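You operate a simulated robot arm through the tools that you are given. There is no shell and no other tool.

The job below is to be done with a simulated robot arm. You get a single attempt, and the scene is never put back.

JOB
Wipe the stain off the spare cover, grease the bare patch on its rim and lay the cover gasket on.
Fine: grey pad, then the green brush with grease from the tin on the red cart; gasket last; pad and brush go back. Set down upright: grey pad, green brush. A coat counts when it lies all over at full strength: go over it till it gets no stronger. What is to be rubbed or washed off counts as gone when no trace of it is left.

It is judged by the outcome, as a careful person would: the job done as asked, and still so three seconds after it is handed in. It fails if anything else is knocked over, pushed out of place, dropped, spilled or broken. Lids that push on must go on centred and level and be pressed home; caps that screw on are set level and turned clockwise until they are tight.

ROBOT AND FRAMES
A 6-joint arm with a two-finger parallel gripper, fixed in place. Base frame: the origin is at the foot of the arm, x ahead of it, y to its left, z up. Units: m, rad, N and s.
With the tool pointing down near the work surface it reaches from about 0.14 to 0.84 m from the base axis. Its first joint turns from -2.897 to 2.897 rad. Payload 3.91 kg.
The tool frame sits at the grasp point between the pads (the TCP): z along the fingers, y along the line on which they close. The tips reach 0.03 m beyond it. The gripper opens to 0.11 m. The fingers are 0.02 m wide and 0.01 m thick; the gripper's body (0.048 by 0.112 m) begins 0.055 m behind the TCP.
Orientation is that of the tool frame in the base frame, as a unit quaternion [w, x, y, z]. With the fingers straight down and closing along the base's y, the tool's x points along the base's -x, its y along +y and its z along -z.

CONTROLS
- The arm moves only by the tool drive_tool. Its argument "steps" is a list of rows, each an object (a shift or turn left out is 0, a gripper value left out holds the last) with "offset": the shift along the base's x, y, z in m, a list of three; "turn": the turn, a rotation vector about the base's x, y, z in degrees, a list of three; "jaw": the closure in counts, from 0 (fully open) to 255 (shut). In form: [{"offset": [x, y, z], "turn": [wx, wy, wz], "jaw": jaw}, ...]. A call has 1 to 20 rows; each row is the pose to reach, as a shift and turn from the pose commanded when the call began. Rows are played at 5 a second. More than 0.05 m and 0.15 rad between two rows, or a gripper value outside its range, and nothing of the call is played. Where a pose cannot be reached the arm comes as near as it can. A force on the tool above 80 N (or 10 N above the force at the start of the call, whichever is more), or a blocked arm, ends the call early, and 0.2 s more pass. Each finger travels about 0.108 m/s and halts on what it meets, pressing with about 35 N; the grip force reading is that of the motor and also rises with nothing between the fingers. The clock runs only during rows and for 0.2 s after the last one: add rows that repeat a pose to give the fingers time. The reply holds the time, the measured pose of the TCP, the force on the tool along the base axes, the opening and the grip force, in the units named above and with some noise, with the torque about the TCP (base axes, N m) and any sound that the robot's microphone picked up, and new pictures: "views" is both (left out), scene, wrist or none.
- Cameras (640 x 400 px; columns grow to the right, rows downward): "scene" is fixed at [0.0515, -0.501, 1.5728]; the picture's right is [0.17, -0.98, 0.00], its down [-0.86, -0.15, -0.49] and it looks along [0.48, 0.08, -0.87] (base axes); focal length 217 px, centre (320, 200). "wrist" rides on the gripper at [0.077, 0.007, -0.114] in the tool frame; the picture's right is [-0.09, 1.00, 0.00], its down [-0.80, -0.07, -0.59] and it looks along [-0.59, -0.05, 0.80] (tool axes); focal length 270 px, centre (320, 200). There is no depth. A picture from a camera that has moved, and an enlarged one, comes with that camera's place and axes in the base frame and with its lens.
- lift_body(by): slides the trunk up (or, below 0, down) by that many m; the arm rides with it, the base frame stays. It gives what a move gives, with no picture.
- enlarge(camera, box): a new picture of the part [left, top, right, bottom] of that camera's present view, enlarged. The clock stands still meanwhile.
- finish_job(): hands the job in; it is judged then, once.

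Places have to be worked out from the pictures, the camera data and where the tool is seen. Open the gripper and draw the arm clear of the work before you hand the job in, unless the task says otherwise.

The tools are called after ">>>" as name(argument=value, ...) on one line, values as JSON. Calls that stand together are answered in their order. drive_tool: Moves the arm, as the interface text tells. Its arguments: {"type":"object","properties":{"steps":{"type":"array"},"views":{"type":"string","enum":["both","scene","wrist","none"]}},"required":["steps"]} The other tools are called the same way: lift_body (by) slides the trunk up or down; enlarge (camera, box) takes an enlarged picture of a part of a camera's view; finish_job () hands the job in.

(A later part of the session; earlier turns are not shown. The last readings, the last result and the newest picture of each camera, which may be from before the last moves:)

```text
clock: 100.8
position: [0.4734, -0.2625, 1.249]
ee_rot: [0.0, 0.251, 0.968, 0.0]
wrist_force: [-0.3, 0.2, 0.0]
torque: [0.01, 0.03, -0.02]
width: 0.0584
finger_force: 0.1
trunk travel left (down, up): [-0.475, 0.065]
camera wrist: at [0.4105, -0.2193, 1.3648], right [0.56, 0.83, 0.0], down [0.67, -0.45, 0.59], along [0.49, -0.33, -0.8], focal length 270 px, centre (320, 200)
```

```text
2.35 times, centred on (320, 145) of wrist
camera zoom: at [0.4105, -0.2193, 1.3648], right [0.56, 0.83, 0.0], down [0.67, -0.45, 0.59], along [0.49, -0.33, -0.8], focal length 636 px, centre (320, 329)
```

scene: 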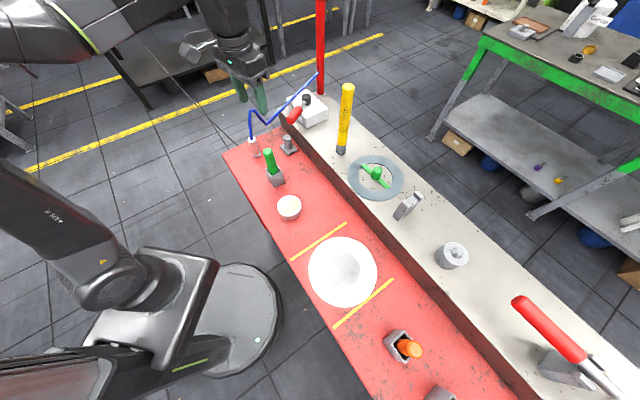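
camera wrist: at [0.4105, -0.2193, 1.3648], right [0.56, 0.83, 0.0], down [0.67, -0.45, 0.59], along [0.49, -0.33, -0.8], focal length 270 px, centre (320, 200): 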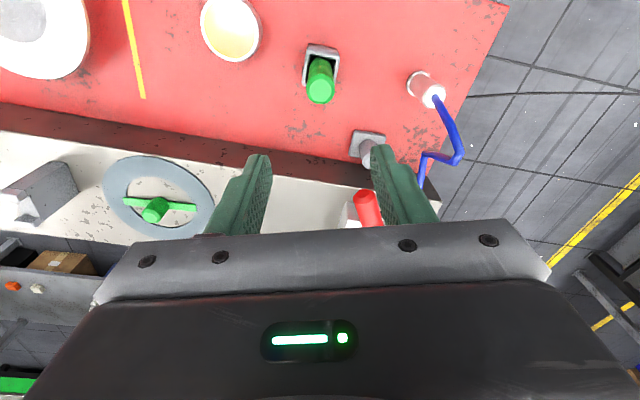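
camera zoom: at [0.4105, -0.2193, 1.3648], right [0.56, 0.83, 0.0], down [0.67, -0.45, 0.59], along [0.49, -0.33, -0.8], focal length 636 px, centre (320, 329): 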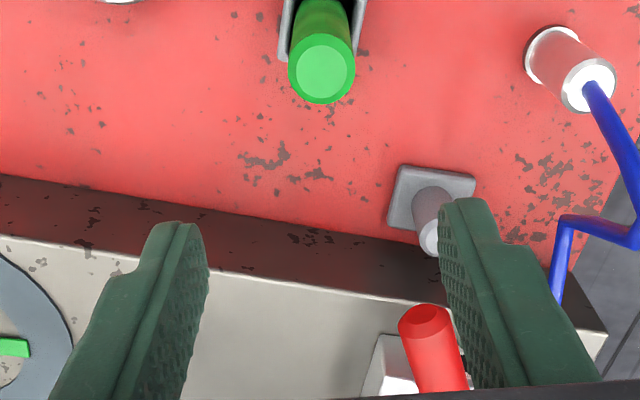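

The handle top is exactly on the tool axis. I descend over it in steps and close the gripper.

>>> drive_tool(steps=[{"offset": [0, 0, -0.045]}, {"offset": [0, 0, -0.09]}, {"offset": [0, 0, -0.13]}, {"offset": [0, 0, -0.155]}, {"offset": [0, 0, -0.155]}], views="wrist")

>>> enlarge(camera="wrist", box=[220, 60, 420, 230])

```text
clock: 102.0
position: [0.4733, -0.2619, 1.0958]
ee_rot: [0.0, 0.251, 0.968, 0.0]
wrist_force: [1.0, 0.4, 0.4]
torque: [0.0, 0.01, -0.04]
width: 0.0582
finger_force: 0.1
trunk travel left (down, up): [-0.475, 0.065]
camera wrist: at [0.41, -0.2185, 1.2101], right [0.56, 0.83, 0.0], down [0.67, -0.45, 0.59], along [0.49, -0.33, -0.8], focal length 270 px, centre (320, 200)
```

wrist: 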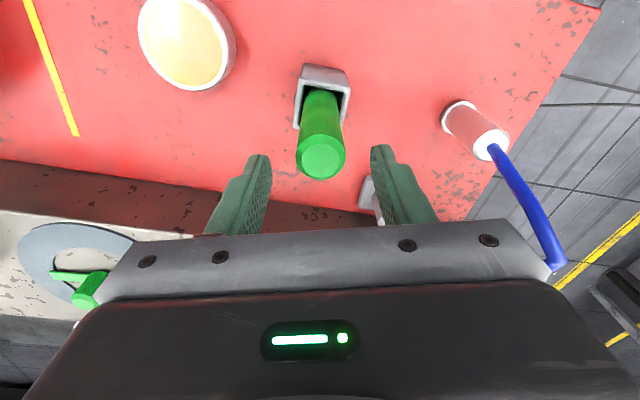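

```text
2.35 times, centred on (320, 145) of wrist
camera zoom: at [0.41, -0.2185, 1.2101], right [0.56, 0.83, 0.0], down [0.67, -0.45, 0.59], along [0.49, -0.33, -0.8], focal length 636 px, centre (320, 329)
```

zoom: 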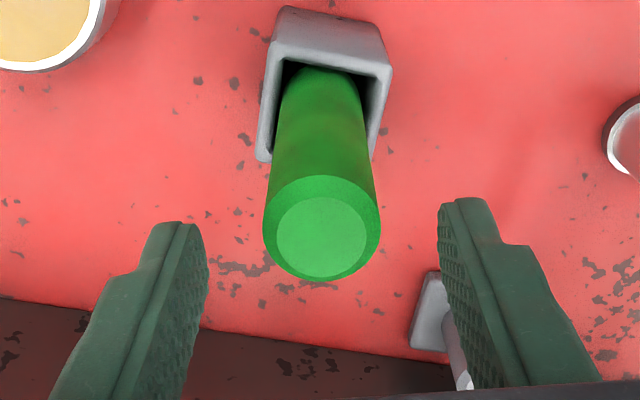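

Aligned. I go down to grip 3 cm below the handle's top and close.

>>> drive_tool(steps=[{"offset": [0, 0, -0.03]}, {"offset": [0, 0, -0.055]}, {"offset": [0, 0, -0.067]}, {"offset": [0, 0, -0.067]}, {"offset": [0, 0, -0.067], "jaw": 255}, {"offset": [0, 0, -0.067], "jaw": 255}, {"offset": [0, 0, -0.067], "jaw": 255}, {"offset": [0, 0, -0.067], "jaw": 255}], views="both")

>>> enlarge(camera="wrist", box=[220, 60, 420, 230])

```text
clock: 103.8
position: [0.4723, -0.2616, 1.0298]
ee_rot: [0.0, 0.251, 0.968, 0.0]
wrist_force: [-0.7, -0.7, 0.3]
torque: [0.02, -0.02, 0.02]
width: 0.0298
finger_force: 34.6
trunk travel left (down, up): [-0.475, 0.065]
camera wrist: at [0.4096, -0.2176, 1.1443], right [0.56, 0.83, 0.0], down [0.67, -0.45, 0.59], along [0.49, -0.33, -0.8], focal length 270 px, centre (320, 200)
```

scene: 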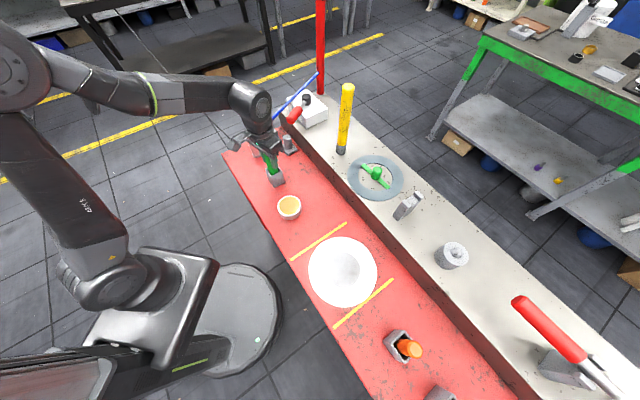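
wrist: 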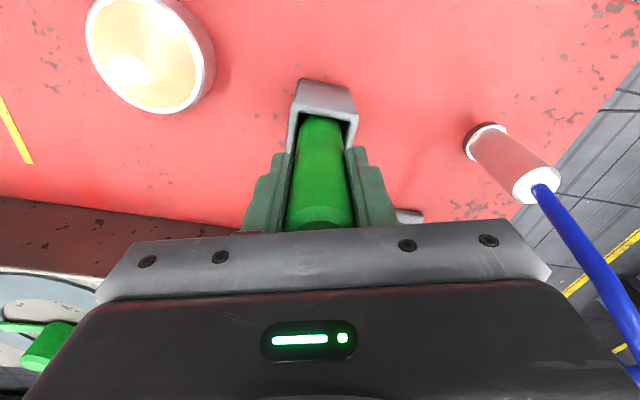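

```text
2.35 times, centred on (320, 145) of wrist
camera zoom: at [0.4096, -0.2176, 1.1443], right [0.56, 0.83, 0.0], down [0.67, -0.45, 0.59], along [0.49, -0.33, -0.8], focal length 636 px, centre (320, 329)
```

zoom: 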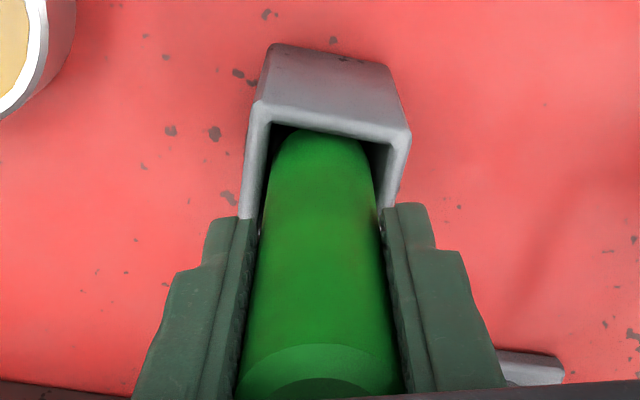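

Brush gripped (29.8 mm). I lift it straight up out of its holder.

>>> drive_tool(steps=[{"offset": [0, 0, 0.01]}, {"offset": [0, 0, 0.03]}, {"offset": [0, 0, 0.06]}, {"offset": [0, 0, 0.1]}, {"offset": [0, 0, 0.14]}, {"offset": [0, 0, 0.17]}, {"offset": [0, 0, 0.17]}], views="both")

>>> enlarge(camera="scene", box=[225, 70, 335, 200])

>>> enlarge(camera="wrist", box=[220, 60, 420, 230])

```text
clock: 105.4
position: [0.4727, -0.2623, 1.1995]
ee_rot: [0.0, 0.251, 0.968, 0.0]
wrist_force: [-0.3, 0.2, -0.5]
torque: [-0.03, 0.03, -0.01]
width: 0.0297
finger_force: 35.5
trunk travel left (down, up): [-0.475, 0.065]
camera wrist: at [0.4099, -0.2193, 1.3142], right [0.56, 0.83, 0.0], down [0.67, -0.45, 0.59], along [0.49, -0.33, -0.8], focal length 270 px, centre (320, 200)
```

scene: 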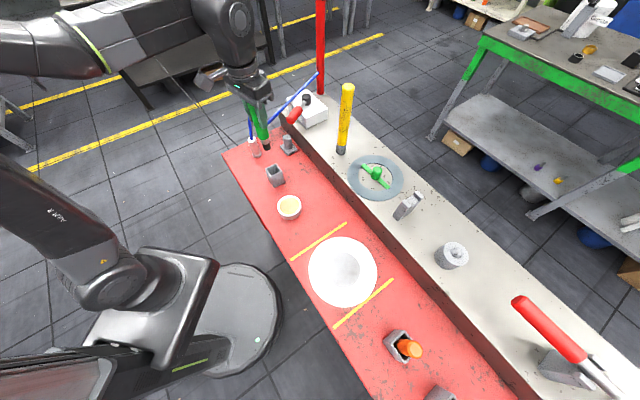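
wrist: 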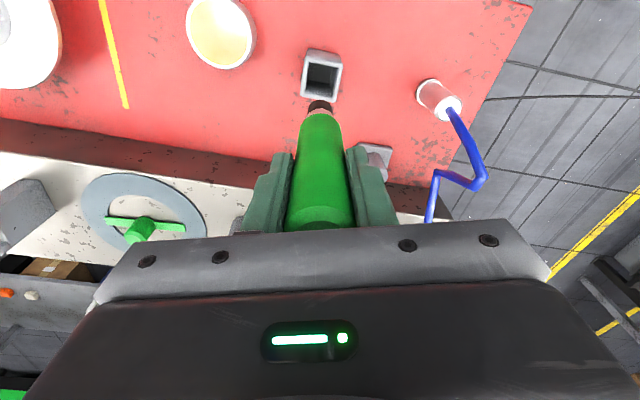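

```text
3.08 times, centred on (280, 135) of scene
camera zoom: at [0.0515, -0.501, 1.5728], right [0.17, -0.98, 0.0], down [-0.86, -0.15, -0.49], along [0.48, 0.08, -0.87], focal length 668 px, centre (443, 400)
```

zoom: 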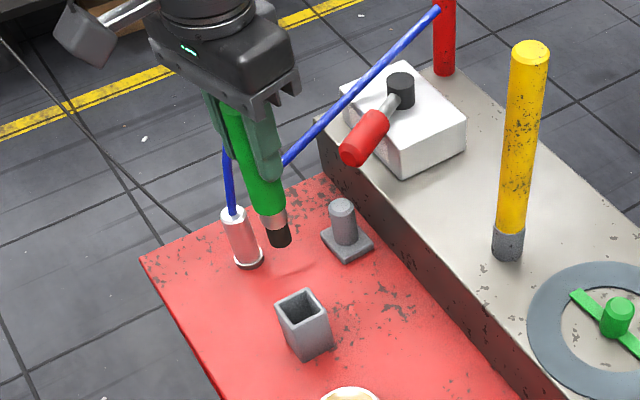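

```text
2.35 times, centred on (320, 145) of wrist
camera zoom: at [0.4099, -0.2193, 1.3142], right [0.56, 0.83, 0.0], down [0.67, -0.45, 0.59], along [0.49, -0.33, -0.8], focal length 636 px, centre (320, 329)
```

zoom: 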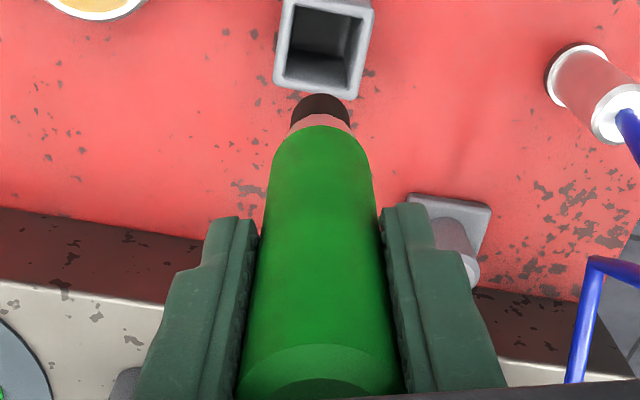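

The brush has round dark bristles ending about 0.14 m below the grasp point. I move it over the tin at about (0.369,-0.340).

>>> drive_tool(steps=[{"offset": [-0.03, -0.022, 0]}, {"offset": [-0.06, -0.045, -0.01]}, {"offset": [-0.09, -0.068, -0.025]}, {"offset": [-0.1035, -0.0782, -0.05]}, {"offset": [-0.1035, -0.0782, -0.07]}, {"offset": [-0.1035, -0.0782, -0.07]}], views="both")

>>> enlarge(camera="wrist", box=[220, 20, 420, 190])

>>> enlarge(camera="scene", box=[245, 150, 335, 235])

```text
clock: 106.8
position: [0.3662, -0.3431, 1.1312]
ee_rot: [0.0, 0.251, 0.968, 0.0]
wrist_force: [0.4, -0.9, -0.4]
torque: [-0.01, 0.0, 0.02]
width: 0.0297
finger_force: 34.5
trunk travel left (down, up): [-0.475, 0.065]
camera wrist: at [0.3038, -0.2994, 1.2459], right [0.56, 0.83, 0.0], down [0.67, -0.45, 0.59], along [0.49, -0.33, -0.8], focal length 270 px, centre (320, 200)
```

scene: 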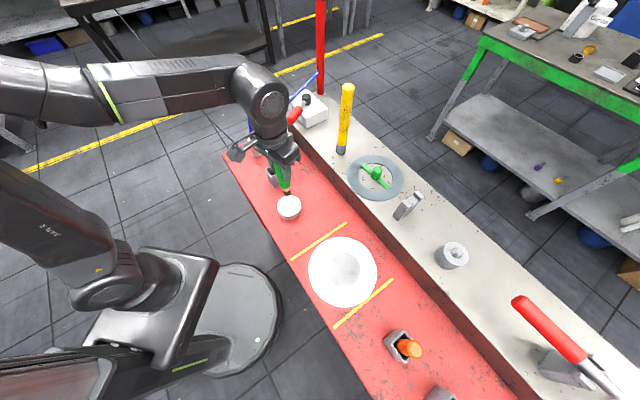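
wrist: 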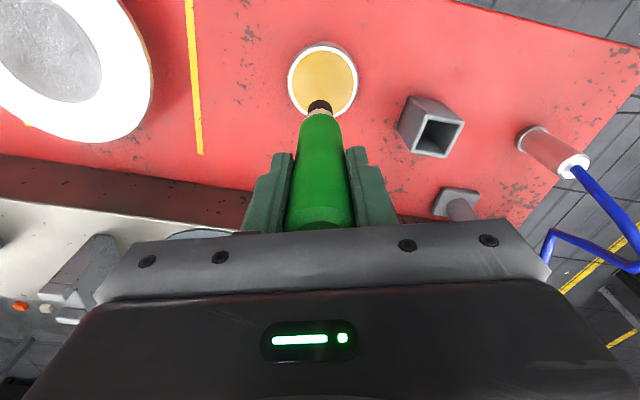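

```text
2.35 times, centred on (320, 105) of wrist
camera zoom: at [0.3038, -0.2994, 1.2459], right [0.56, 0.83, 0.0], down [0.67, -0.45, 0.59], along [0.49, -0.33, -0.8], focal length 636 px, centre (320, 424)
```

zoom: 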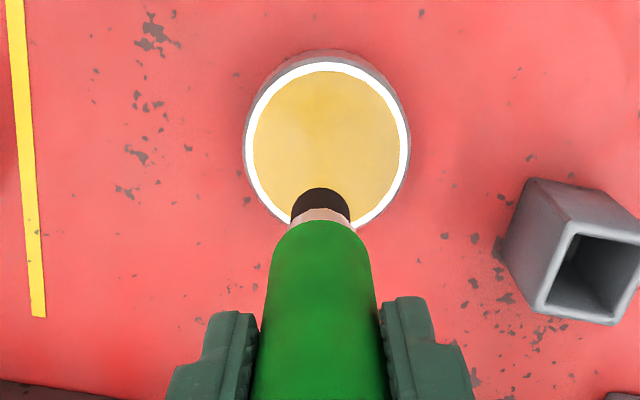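

```text
4.71 times, centred on (290, 192) of scene
camera zoom: at [0.0515, -0.501, 1.5728], right [0.17, -0.98, 0.0], down [-0.86, -0.15, -0.49], along [0.48, 0.08, -0.87], focal length 1022 px, centre (461, 235)
```

zoom: 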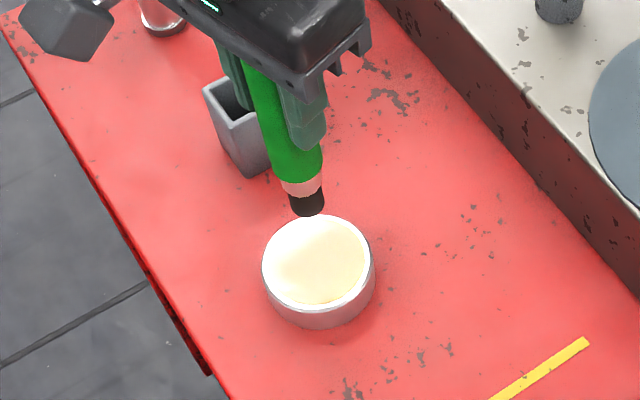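

The tin centre is about 5 mm to +y of the brush. I correct and lower the bristles into the grease gently.

>>> drive_tool(steps=[{"offset": [-0.0005, 0.0045, 0]}, {"offset": [-0.0005, 0.0045, -0.03]}, {"offset": [-0.0005, 0.0045, -0.06]}, {"offset": [-0.0005, 0.0045, -0.07]}, {"offset": [-0.0005, 0.0045, -0.075]}, {"offset": [-0.0005, 0.0045, -0.08]}, {"offset": [-0.0005, 0.0045, -0.08]}], views="both")

>>> enlarge(camera="wrist", box=[240, 40, 400, 180])

>>> enlarge(camera="scene", box=[255, 165, 325, 230])

```text
clock: 108.4
position: [0.3681, -0.3353, 1.0528]
ee_rot: [0.002, 0.251, 0.968, -0.002]
wrist_force: [0.7, 3.6, 35.6]
torque: [0.48, -0.2, 0.03]
width: 0.0297
finger_force: 34.7
trunk travel left (down, up): [-0.475, 0.065]
camera wrist: at [0.3053, -0.2915, 1.1673], right [0.56, 0.83, 0.0], down [0.66, -0.45, 0.6], along [0.5, -0.34, -0.8], focal length 270 px, centre (320, 200)
```

scene: 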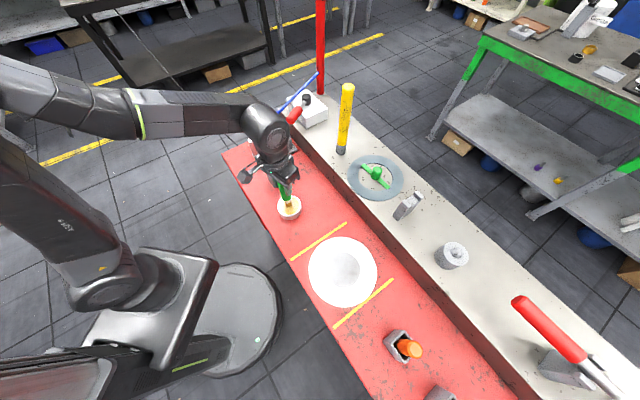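
wrist: 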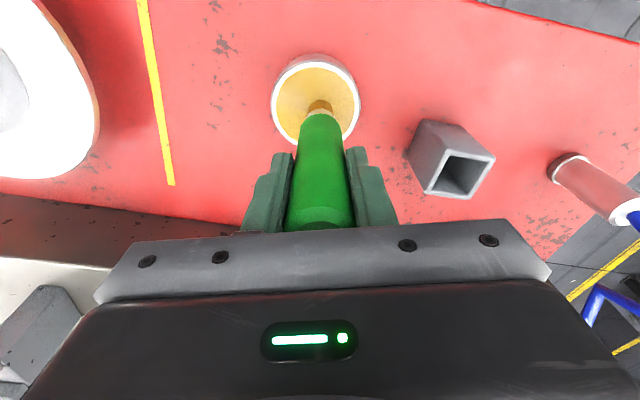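

```text
2.86 times, centred on (320, 110) of wrist
camera zoom: at [0.3053, -0.2915, 1.1673], right [0.56, 0.83, 0.0], down [0.66, -0.45, 0.6], along [0.5, -0.34, -0.8], focal length 772 px, centre (320, 457)
```

zoom: 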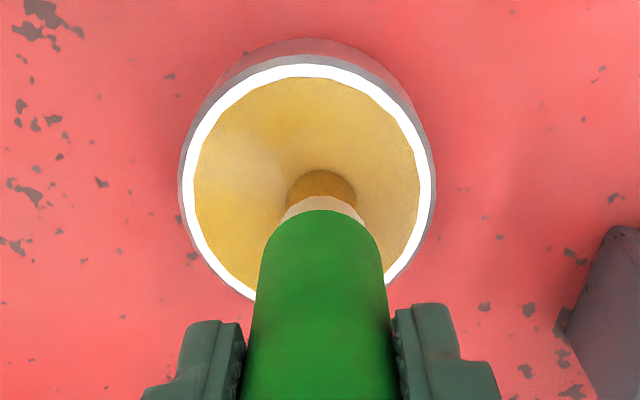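

```text
6.15 times, centred on (290, 198) of scene
camera zoom: at [0.0515, -0.501, 1.5728], right [0.17, -0.98, 0.0], down [-0.86, -0.15, -0.49], along [0.48, 0.08, -0.87], focal length 1337 px, centre (505, 215)
```

zoom: 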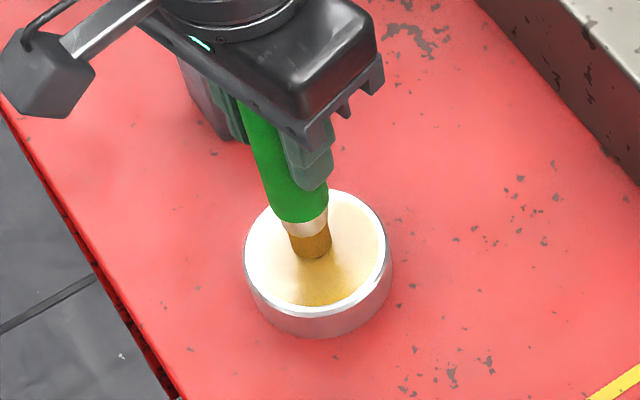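

The bristles have taken grease (they turned amber) on touching the surface; the 35 N was from stopping on it, so I lift straight away and carry the brush toward the cover.

>>> drive_tool(steps=[{"offset": [0, 0, 0.01]}, {"offset": [0, 0, 0.04]}, {"offset": [0, 0, 0.08]}, {"offset": [-0.02, -0.025, 0.1]}, {"offset": [-0.05, -0.06, 0.1]}, {"offset": [-0.08, -0.095, 0.1]}, {"offset": [-0.11, -0.13, 0.1]}, {"offset": [-0.14, -0.165, 0.1]}, {"offset": [-0.165, -0.19, 0.09]}, {"offset": [-0.18, -0.206, 0.07]}, {"offset": [-0.18, -0.206, 0.06]}, {"offset": [-0.18, -0.206, 0.06]}], views="both")

>>> enlarge(camera="wrist", box=[200, 0, 440, 190])

>>> enlarge(camera="scene", box=[280, 200, 400, 310])

```text
clock: 111.0
position: [0.1915, -0.5405, 1.1105]
ee_rot: [0.0, 0.251, 0.968, 0.0]
wrist_force: [0.2, 0.4, -0.6]
torque: [0.01, -0.02, -0.01]
width: 0.0299
finger_force: 35.1
trunk travel left (down, up): [-0.475, 0.065]
camera wrist: at [0.1279, -0.4972, 1.2245], right [0.56, 0.83, 0.0], down [0.67, -0.45, 0.59], along [0.49, -0.33, -0.8], focal length 270 px, centre (320, 200)
```

scene: 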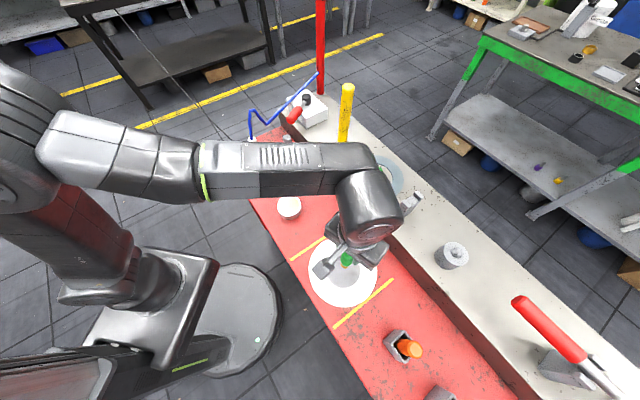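
wrist: 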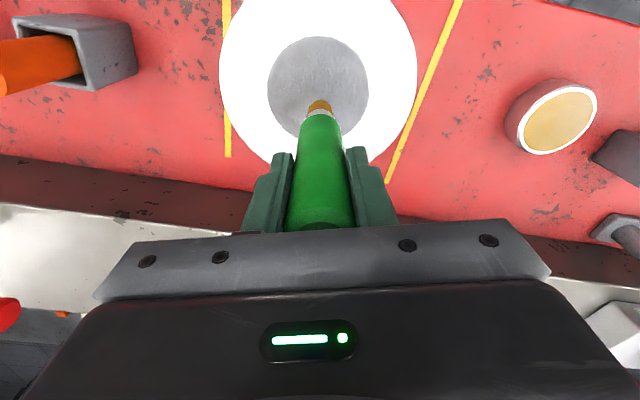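

```text
2.11 times, centred on (320, 95) of wrist
camera zoom: at [0.1279, -0.4972, 1.2245], right [0.56, 0.83, 0.0], down [0.67, -0.45, 0.59], along [0.49, -0.33, -0.8], focal length 569 px, centre (320, 421)
```

zoom: 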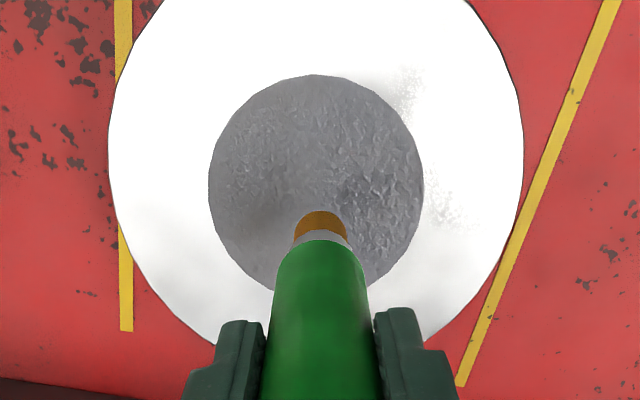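

```text
3.64 times, centred on (340, 255) of scene
camera zoom: at [0.0515, -0.501, 1.5728], right [0.17, -0.98, 0.0], down [-0.86, -0.15, -0.49], along [0.48, 0.08, -0.87], focal length 790 px, centre (247, 0)
```

zoom: 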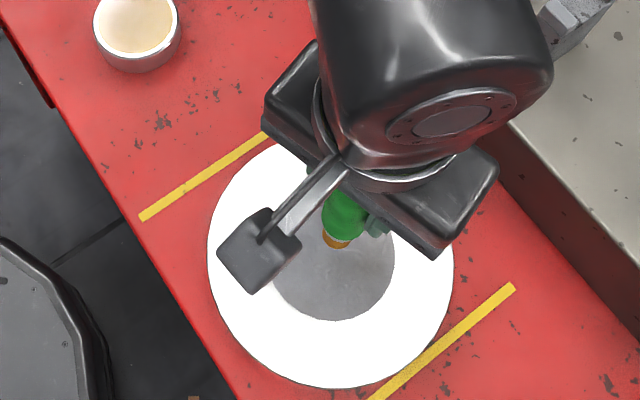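

The loaded brush is over the cover's middle. I lower carefully toward contact with the grey rough disc to test whether it is the bare patch.

>>> drive_tool(steps=[{"offset": [0, 0, -0.012]}, {"offset": [0, 0, -0.02]}, {"offset": [0, 0, -0.023]}, {"offset": [0, 0, -0.025]}, {"offset": [0, 0, -0.027]}], views="none")

```text
clock: 112.2
position: [0.189, -0.5419, 1.0832]
ee_rot: [0.0, 0.252, 0.968, 0.001]
wrist_force: [-0.4, 0.0, -1.3]
torque: [0.01, 0.01, 0.01]
width: 0.0296
finger_force: 34.7
trunk travel left (down, up): [-0.475, 0.065]
```

>>> drive_tool(steps=[{"offset": [0, 0, -0.001]}, {"offset": [0, 0, -0.002]}], views="none")

>>> drive_tool(steps=[{"offset": [0, 0, -0.0007]}, {"offset": [0, 0, -0.0014]}], views="none")

```text
clock: 112.8
position: [0.1897, -0.5411, 1.0806]
ee_rot: [0.0, 0.251, 0.968, 0.0]
wrist_force: [0.4, -0.1, 0.3]
torque: [0.0, -0.01, -0.01]
width: 0.0297
finger_force: 34.5
trunk travel left (down, up): [-0.475, 0.065]
```

```text
clock: 113.4
position: [0.1875, -0.5413, 1.0791]
ee_rot: [0.0, 0.251, 0.968, 0.0]
wrist_force: [0.0, -0.2, -1.6]
torque: [0.03, -0.02, -0.04]
width: 0.0297
finger_force: 35.0
trunk travel left (down, up): [-0.475, 0.065]
```

No contact yet; I continue downward in small rows and look.

>>> drive_tool(steps=[{"offset": [0, 0, -0.001]}, {"offset": [0, 0, -0.002]}], views="none")

>>> enlarge(camera="wrist", box=[260, 50, 380, 140])

>>> enlarge(camera="scene", box=[310, 235, 375, 295])

```text
clock: 114.0
position: [0.1886, -0.5416, 1.0771]
ee_rot: [0.0, 0.251, 0.968, 0.0]
wrist_force: [0.8, 0.2, -0.5]
torque: [0.01, 0.0, 0.01]
width: 0.0296
finger_force: 34.8
trunk travel left (down, up): [-0.475, 0.065]
```

```text
4.44 times, centred on (320, 95) of wrist
camera zoom: at [0.1258, -0.4995, 1.1918], right [0.56, 0.83, 0.0], down [0.67, -0.45, 0.59], along [0.49, -0.33, -0.8], focal length 1201 px, centre (320, 667)
```

zoom: 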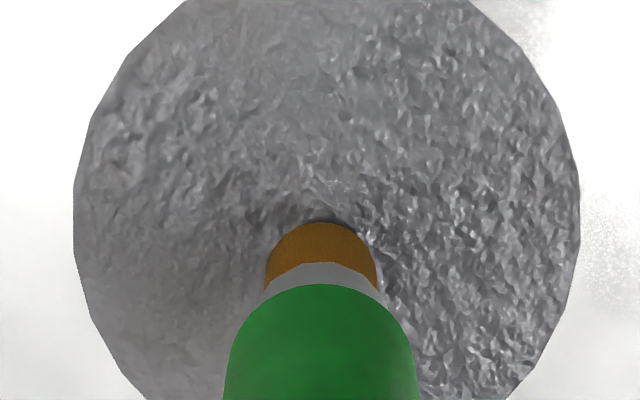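

```text
6.67 times, centred on (342, 265) of scene
camera zoom: at [0.0515, -0.501, 1.5728], right [0.17, -0.98, 0.0], down [-0.86, -0.15, -0.49], along [0.48, 0.08, -0.87], focal length 1448 px, centre (170, -233)
```

zoom: 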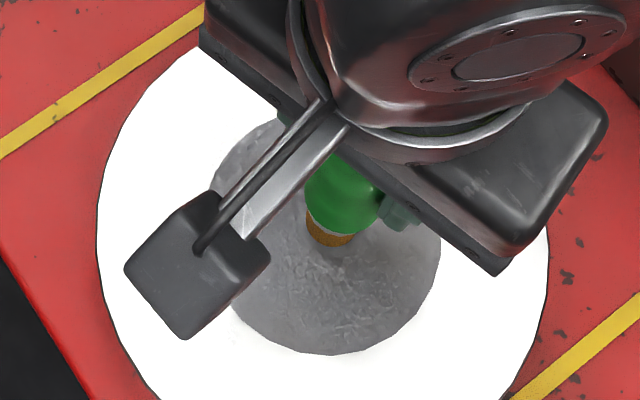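

>>> drive_tool(steps=[{"offset": [0, 0, -0.0006]}, {"offset": [0, 0, -0.0012]}], views="none")

>>> drive_tool(steps=[{"offset": [0, 0, -0.0006]}, {"offset": [0, 0, -0.0012]}], views="none")

```text
clock: 114.6
position: [0.1893, -0.5436, 1.076]
ee_rot: [0.0, 0.251, 0.968, 0.0]
wrist_force: [-0.9, 1.3, -1.0]
torque: [-0.03, -0.01, -0.02]
width: 0.0297
finger_force: 35.1
trunk travel left (down, up): [-0.475, 0.065]
```

```text
clock: 115.2
position: [0.1898, -0.5434, 1.0755]
ee_rot: [0.001, 0.252, 0.968, 0.0]
wrist_force: [0.3, 0.2, 4.1]
torque: [0.1, -0.02, 0.0]
width: 0.0295
finger_force: 34.7
trunk travel left (down, up): [-0.475, 0.065]
```

Light contact (≈5 N) at TCP z≈1.0755. I make a tiny 6 mm stroke, lift a little and look for any colour.

>>> drive_tool(steps=[{"offset": [0.003, 0, 0]}, {"offset": [0.006, 0, 0]}, {"offset": [0.003, 0, 0]}, {"offset": [0.0, 0, 0]}, {"offset": [-0.02, 0.01, 0.012]}, {"offset": [-0.03, 0.015, 0.03]}, {"offset": [-0.03, 0.015, 0.03]}], views="none")

>>> enlarge(camera="wrist", box=[240, 0, 420, 140])

>>> enlarge(camera="scene", box=[300, 230, 385, 310])

```text
clock: 116.8
position: [0.16, -0.5264, 1.1045]
ee_rot: [0.0, 0.251, 0.968, 0.0]
wrist_force: [-0.3, -0.4, -0.8]
torque: [-0.02, -0.06, 0.02]
width: 0.0295
finger_force: 34.7
trunk travel left (down, up): [-0.475, 0.065]
```

```text
2.86 times, centred on (330, 70) of wrist
camera zoom: at [0.097, -0.4845, 1.2198], right [0.56, 0.83, 0.0], down [0.67, -0.45, 0.59], along [0.49, -0.33, -0.8], focal length 772 px, centre (291, 571)
```

zoom: 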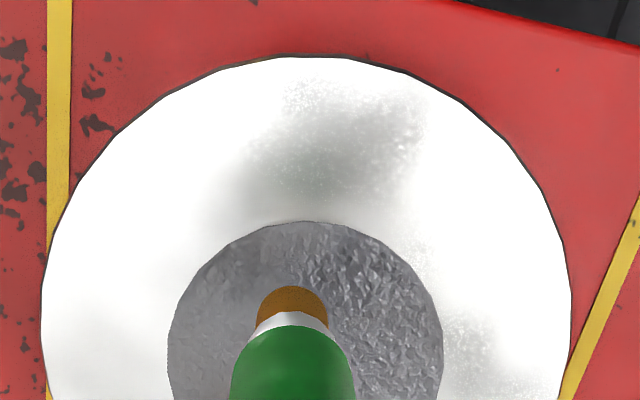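

```text
5.00 times, centred on (342, 270) of scene
camera zoom: at [0.0515, -0.501, 1.5728], right [0.17, -0.98, 0.0], down [-0.86, -0.15, -0.49], along [0.48, 0.08, -0.87], focal length 1086 px, centre (208, -150)
```

zoom: 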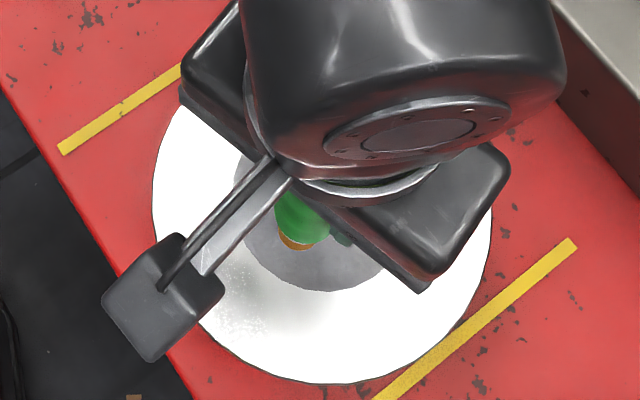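

The dabbed spot is hidden behind the brush; I swing the brush aside and look again.

>>> drive_tool(steps=[{"offset": [-0.02, 0.03, 0.02]}, {"offset": [-0.04, 0.06, 0.04]}, {"offset": [-0.06, 0.09, 0.06]}, {"offset": [-0.06, 0.09, 0.06]}], views="both")

>>> enlarge(camera="wrist", box=[200, 0, 440, 180])

>>> enlarge(camera="scene", box=[300, 230, 385, 310])

```text
clock: 117.8
position: [0.0982, -0.4365, 1.1635]
ee_rot: [0.0, 0.251, 0.968, 0.0]
wrist_force: [-0.4, 0.2, -0.6]
torque: [0.01, 0.02, -0.01]
width: 0.0299
finger_force: 35.2
trunk travel left (down, up): [-0.475, 0.065]
camera wrist: at [0.0365, -0.3934, 1.2779], right [0.56, 0.83, 0.0], down [0.67, -0.45, 0.59], along [0.49, -0.33, -0.8], focal length 270 px, centre (320, 200)
```

scene: 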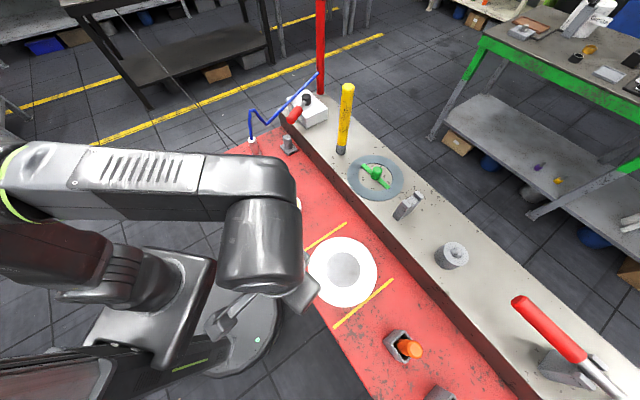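
wrist: 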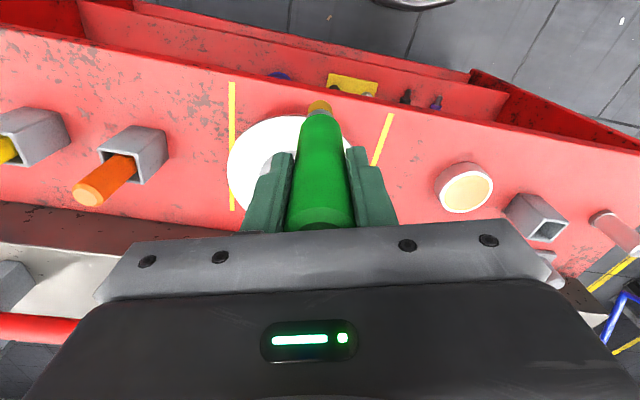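

```text
2.22 times, centred on (320, 90) of wrist
camera zoom: at [0.0365, -0.3934, 1.2779], right [0.56, 0.83, 0.0], down [0.67, -0.45, 0.59], along [0.49, -0.33, -0.8], focal length 601 px, centre (320, 444)
```

zoom: 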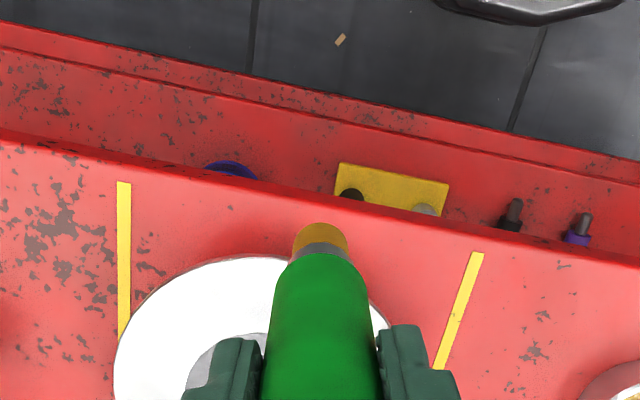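

```text
5.00 times, centred on (342, 270) of scene
camera zoom: at [0.0515, -0.501, 1.5728], right [0.17, -0.98, 0.0], down [-0.86, -0.15, -0.49], along [0.48, 0.08, -0.87], focal length 1086 px, centre (208, -150)
```

zoom: 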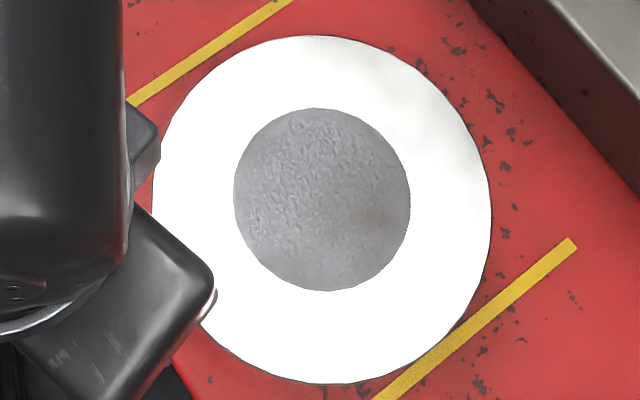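

The grey disc took no grease at all, so the bare patch must be an (unmarked) part of the ring-shaped rim. I'll brush lightly round the rim's mid-line and see where it takes; first I hover over the rim's +x side.

>>> drive_tool(steps=[{"offset": [0.035, -0.022, 0]}, {"offset": [0.07, -0.044, 0]}, {"offset": [0.105, -0.066, 0]}, {"offset": [0.14, -0.088, -0.01]}, {"offset": [0.1648, -0.1045, -0.03]}, {"offset": [0.1648, -0.1045, -0.0635]}, {"offset": [0.1648, -0.1045, -0.077]}, {"offset": [0.1648, -0.1045, -0.083]}, {"offset": [0.1648, -0.1045, -0.086]}, {"offset": [0.1648, -0.1045, -0.0875]}], views="none")

```text
clock: 120.0
position: [0.2624, -0.5423, 1.0778]
ee_rot: [0.0, 0.252, 0.968, 0.0]
wrist_force: [0.0, -0.1, -0.5]
torque: [0.02, -0.01, 0.0]
width: 0.0296
finger_force: 35.5
trunk travel left (down, up): [-0.475, 0.065]
```

>>> drive_tool(steps=[{"offset": [0, 0, -0.001]}, {"offset": [0, 0, -0.002]}], views="none")

>>> drive_tool(steps=[{"offset": [0, 0, -0.0005]}, {"offset": [0, 0, -0.001]}], views="none")

```text
clock: 120.6
position: [0.2642, -0.5415, 1.0753]
ee_rot: [0.0, 0.251, 0.968, 0.0]
wrist_force: [0.0, -0.6, 1.0]
torque: [-0.03, 0.0, -0.02]
width: 0.0296
finger_force: 35.5
trunk travel left (down, up): [-0.475, 0.065]
```

```text
clock: 121.2
position: [0.2634, -0.5428, 1.0758]
ee_rot: [0.001, 0.251, 0.968, 0.0]
wrist_force: [-0.5, 0.2, -0.5]
torque: [0.01, 0.0, 0.01]
width: 0.0298
finger_force: 35.5
trunk travel left (down, up): [-0.475, 0.065]
```

>>> drive_tool(steps=[{"offset": [0, 0, -0.0005]}, {"offset": [0, 0, -0.001]}], views="none")

>>> enlarge(camera="wrist", box=[240, 20, 400, 140])

```text
clock: 121.8
position: [0.2644, -0.5418, 1.0759]
ee_rot: [0.001, 0.252, 0.968, -0.001]
wrist_force: [0.3, -0.6, 4.2]
torque: [-0.05, -0.06, -0.01]
width: 0.0297
finger_force: 35.1
trunk travel left (down, up): [-0.475, 0.065]
```

```text
3.33 times, centred on (320, 80) of wrist
camera zoom: at [0.2009, -0.4986, 1.1898], right [0.56, 0.83, 0.0], down [0.67, -0.45, 0.6], along [0.49, -0.33, -0.8], focal length 901 px, centre (320, 600)
```

zoom: 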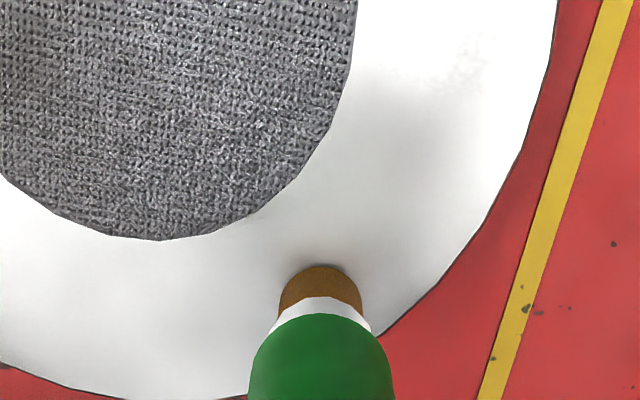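

Light contact (≈5 N) on the rim. I sweep slowly counter-clockwise round the mid-rim for 80° and look for grease.

>>> drive_tool(steps=[{"offset": [-0.0007, 0.0103, 0.0002]}, {"offset": [-0.0029, 0.0204, 0.0002]}, {"offset": [-0.0064, 0.0301, 0.0002]}, {"offset": [-0.0112, 0.0392, 0.0002]}, {"offset": [-0.0173, 0.0476, 0.0002]}, {"offset": [-0.0245, 0.055, 0.0002]}, {"offset": [-0.0326, 0.0613, 0.0002]}, {"offset": [-0.0416, 0.0665, 0.0002]}, {"offset": [-0.0511, 0.0704, 0.0002]}, {"offset": [-0.0611, 0.0729, 0.0002]}], views="both")

>>> enlarge(camera="wrist", box=[200, 0, 440, 180])

>>> enlarge(camera="scene", box=[300, 230, 385, 310])

```text
clock: 124.0
position: [0.2014, -0.4685, 1.0759]
ee_rot: [0.0, 0.251, 0.968, 0.001]
wrist_force: [3.2, 0.3, 14.8]
torque: [0.02, -0.37, -0.04]
width: 0.0298
finger_force: 34.7
trunk travel left (down, up): [-0.475, 0.065]
camera wrist: at [0.1394, -0.4248, 1.1898], right [0.56, 0.83, 0.0], down [0.67, -0.45, 0.59], along [0.49, -0.33, -0.8], focal length 270 px, centre (320, 200)
```

scene: 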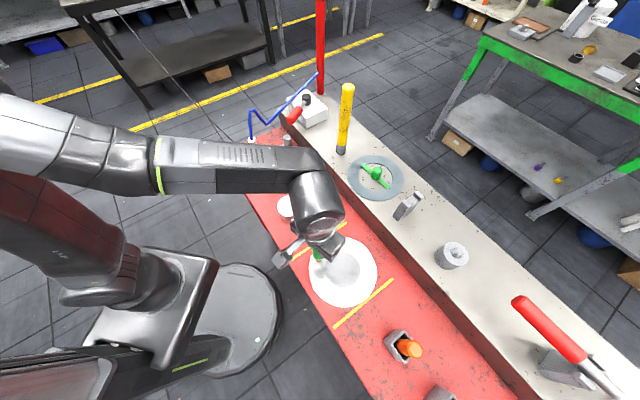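
wrist: 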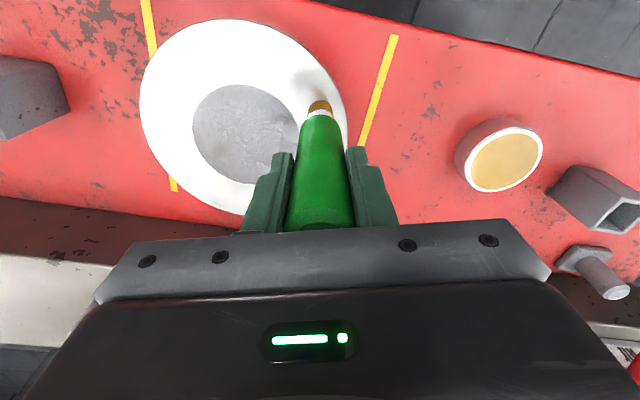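

```text
2.22 times, centred on (320, 90) of wrist
camera zoom: at [0.1394, -0.4248, 1.1898], right [0.56, 0.83, 0.0], down [0.67, -0.45, 0.59], along [0.49, -0.33, -0.8], focal length 601 px, centre (320, 444)
```

zoom: 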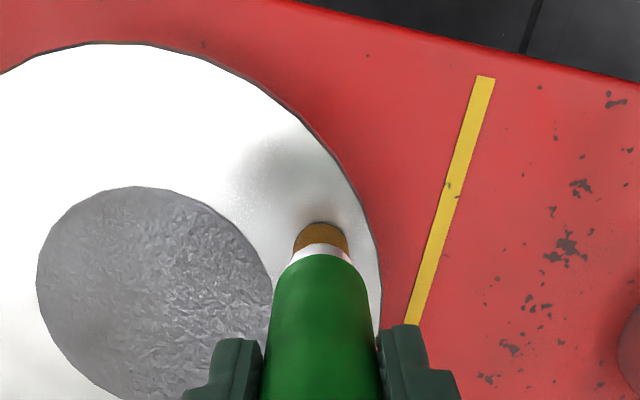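

```text
5.00 times, centred on (342, 270) of scene
camera zoom: at [0.0515, -0.501, 1.5728], right [0.17, -0.98, 0.0], down [-0.86, -0.15, -0.49], along [0.48, 0.08, -0.87], focal length 1086 px, centre (208, -150)
```

zoom: 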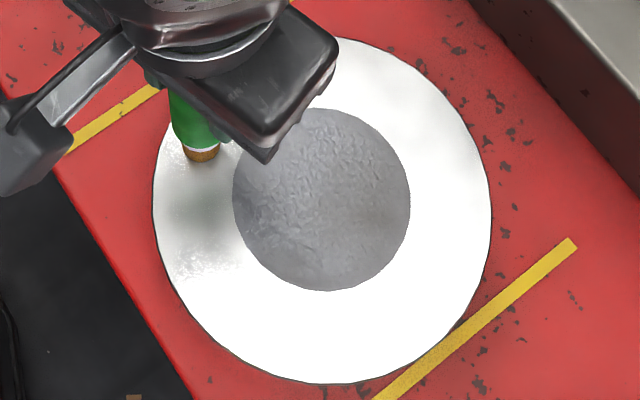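

No colour on the first part and the cover stays put; pressure rose to 15 N, so I raise 0.7 mm and continue round to about 184°.

>>> drive_tool(steps=[{"offset": [-0.0103, 0.0011, 0.0007]}, {"offset": [-0.0206, 0.0007, 0.0007]}, {"offset": [-0.0308, -0.0011, 0.0007]}, {"offset": [-0.0406, -0.0043, 0.0007]}, {"offset": [-0.0499, -0.0088, 0.0007]}, {"offset": [-0.0585, -0.0146, 0.0007]}, {"offset": [-0.0661, -0.0215, 0.0007]}, {"offset": [-0.0728, -0.0294, 0.0007]}, {"offset": [-0.0782, -0.0382, 0.0007]}, {"offset": [-0.0824, -0.0476, 0.0007]}, {"offset": [-0.0853, -0.0575, 0.0007]}, {"offset": [-0.0867, -0.0677, 0.0007]}, {"offset": [-0.0867, -0.0781, 0.0007]}], views="both")

>>> enlarge(camera="wrist", box=[200, 0, 480, 180])

>>> enlarge(camera="scene", box=[300, 230, 385, 310])

```text
clock: 126.8
position: [0.1145, -0.5472, 1.0753]
ee_rot: [0.001, 0.251, 0.968, 0.0]
wrist_force: [-1.7, 2.1, 9.6]
torque: [0.25, 0.02, 0.0]
width: 0.0298
finger_force: 34.9
trunk travel left (down, up): [-0.475, 0.065]
camera wrist: at [0.0516, -0.5036, 1.1897], right [0.56, 0.83, 0.0], down [0.67, -0.45, 0.6], along [0.49, -0.34, -0.8], focal length 270 px, centre (320, 200)
```

scene: 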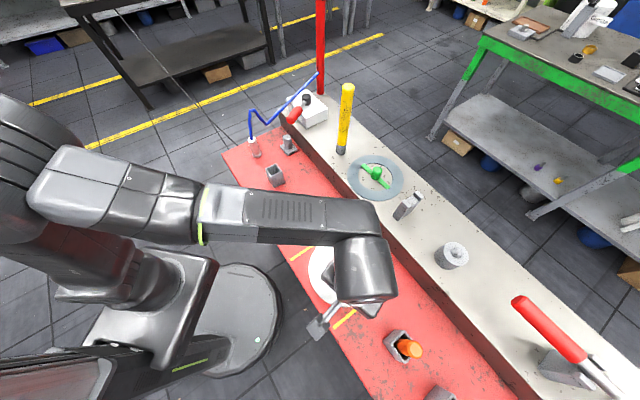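
wrist: 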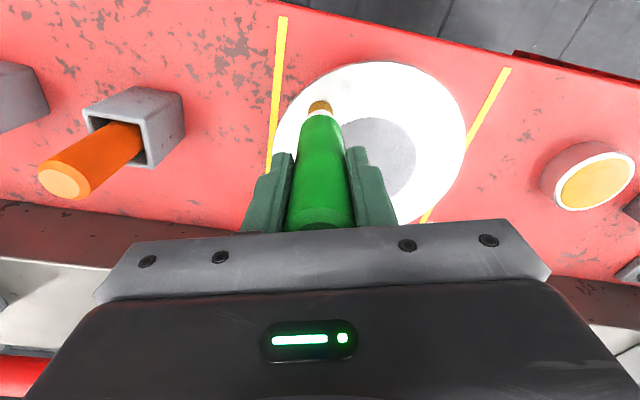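

```text
2.22 times, centred on (340, 90) of wrist
camera zoom: at [0.0516, -0.5036, 1.1897], right [0.56, 0.83, 0.0], down [0.67, -0.45, 0.6], along [0.49, -0.34, -0.8], focal length 601 px, centre (276, 444)
```

zoom: 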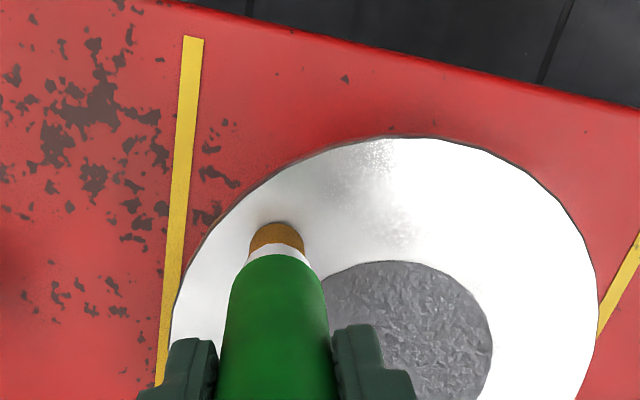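

```text
5.00 times, centred on (342, 270) of scene
camera zoom: at [0.0515, -0.501, 1.5728], right [0.17, -0.98, 0.0], down [-0.86, -0.15, -0.49], along [0.48, 0.08, -0.87], focal length 1086 px, centre (208, -150)
```

zoom: 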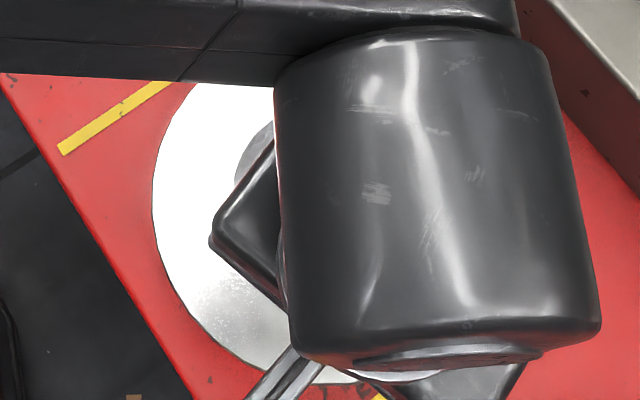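

Still no colour there. I continue the sweep round the far side to 344°.

>>> drive_tool(steps=[{"offset": [0.0014, -0.0102, 0.0003]}, {"offset": [0.0043, -0.0201, 0.0003]}, {"offset": [0.0085, -0.0295, 0.0003]}, {"offset": [0.0139, -0.0383, 0.0003]}, {"offset": [0.0206, -0.0462, 0.0003]}, {"offset": [0.0282, -0.0531, 0.0003]}, {"offset": [0.0368, -0.0589, 0.0003]}, {"offset": [0.0461, -0.0634, 0.0003]}, {"offset": [0.0559, -0.0666, 0.0003]}, {"offset": [0.0661, -0.0684, 0.0003]}, {"offset": [0.0764, -0.0688, 0.0003]}, {"offset": [0.0867, -0.0677, 0.0003]}, {"offset": [0.0967, -0.0652, 0.0003]}, {"offset": [0.1062, -0.0613, 0.0003]}, {"offset": [0.1152, -0.0561, 0.0003]}, {"offset": [0.1233, -0.0498, 0.0003]}, {"offset": [0.1305, -0.0424, 0.0003]}, {"offset": [0.1366, -0.034, 0.0003]}, {"offset": [0.1414, -0.0249, 0.0003]}, {"offset": [0.1449, -0.0152, 0.0003]}], views="both")

>>> enlarge(camera="wrist", box=[120, 0, 440, 190])

>>> enlarge(camera="scene", box=[300, 230, 385, 310])

```text
clock: 131.0
position: [0.2618, -0.5611, 1.0765]
ee_rot: [0.0, 0.251, 0.968, 0.0]
wrist_force: [0.6, 0.3, -1.1]
torque: [0.02, 0.01, 0.0]
width: 0.0299
finger_force: 34.9
trunk travel left (down, up): [-0.475, 0.065]
camera wrist: at [0.198, -0.5183, 1.191], right [0.56, 0.83, 0.0], down [0.67, -0.45, 0.6], along [0.49, -0.33, -0.8], focal length 270 px, centre (320, 200)
```

scene: 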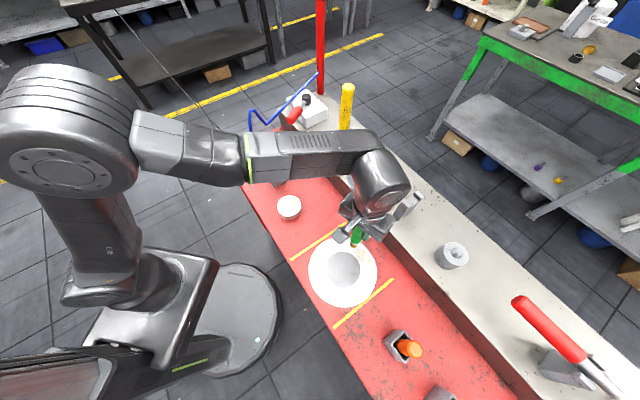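
wrist: 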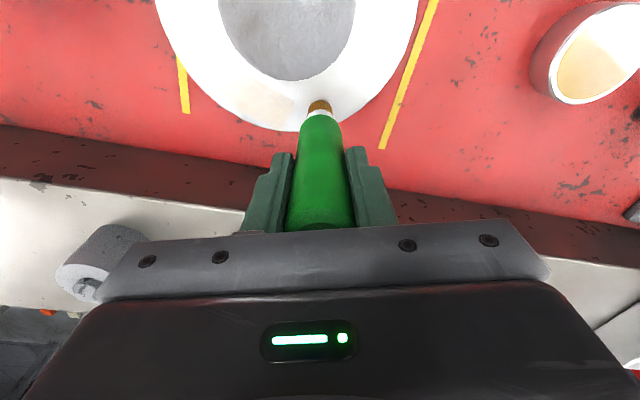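

```text
2.00 times, centred on (280, 95) of wrist
camera zoom: at [0.198, -0.5183, 1.191], right [0.56, 0.83, 0.0], down [0.67, -0.45, 0.6], along [0.49, -0.33, -0.8], focal length 541 px, centre (400, 410)
```

zoom: 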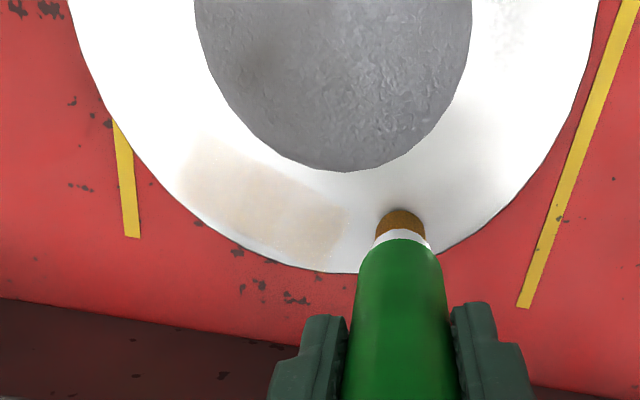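

```text
5.00 times, centred on (342, 270) of scene
camera zoom: at [0.0515, -0.501, 1.5728], right [0.17, -0.98, 0.0], down [-0.86, -0.15, -0.49], along [0.48, 0.08, -0.87], focal length 1086 px, centre (208, -150)
```

zoom: 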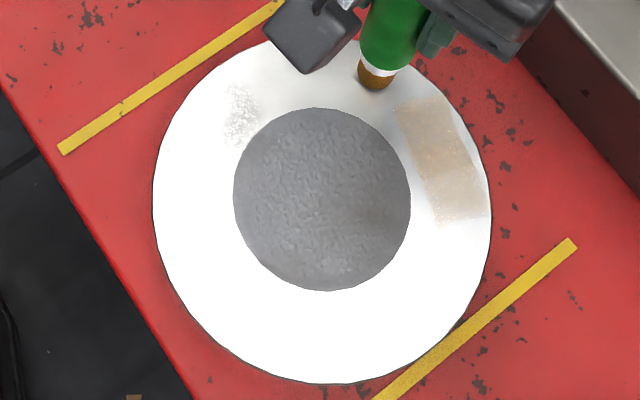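

Found it: a tan patch has appeared on the rim's bench-facing side, about 7 × 3 cm, centred near (0.220,-0.604). I zoom in to see its exact outline and strength.

>>> enlarge(camera="wrist", box=[195, 50, 305, 140])

>>> enlarge(camera="scene", box=[345, 240, 385, 285])

```text
4.44 times, centred on (250, 95) of wrist
camera zoom: at [0.198, -0.5183, 1.191], right [0.56, 0.83, 0.0], down [0.67, -0.45, 0.6], along [0.49, -0.33, -0.8], focal length 1201 px, centre (631, 667)
```

zoom: 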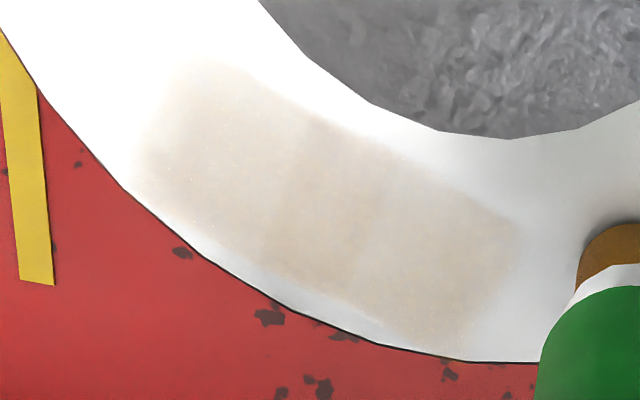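

```text
8.89 times, centred on (365, 262) of scene
camera zoom: at [0.0515, -0.501, 1.5728], right [0.17, -0.98, 0.0], down [-0.86, -0.15, -0.49], along [0.48, 0.08, -0.87], focal length 1931 px, centre (-80, -356)
```

zoom: 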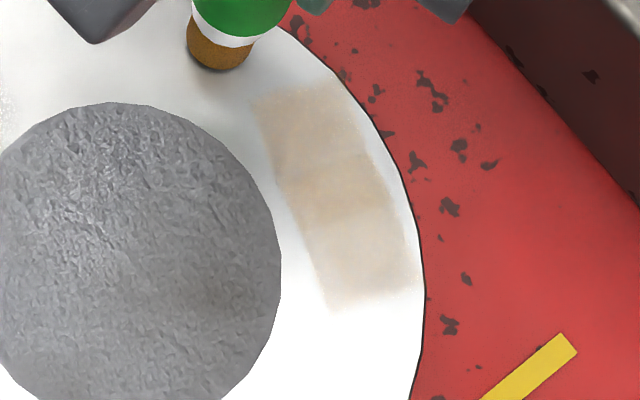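

It is a clean rectangle: centre ≈(0.223,-0.607), about 68 × 28 mm, long axis 26° from x. I set the brush on its near end and check the contact force.

>>> drive_tool(steps=[{"offset": [0, 0, 0.004]}, {"offset": [-0.006, -0.016, 0.004]}, {"offset": [-0.0117, -0.0329, 0.003]}, {"offset": [-0.0117, -0.0329, 0.0]}, {"offset": [-0.0117, -0.0329, -0.001]}], views="none")

```text
clock: 132.2
position: [0.2496, -0.5936, 1.0748]
ee_rot: [0.0, 0.251, 0.968, -0.001]
wrist_force: [0.7, 0.7, 4.0]
torque: [0.05, -0.09, -0.02]
width: 0.0296
finger_force: 34.8
trunk travel left (down, up): [-0.475, 0.065]
```

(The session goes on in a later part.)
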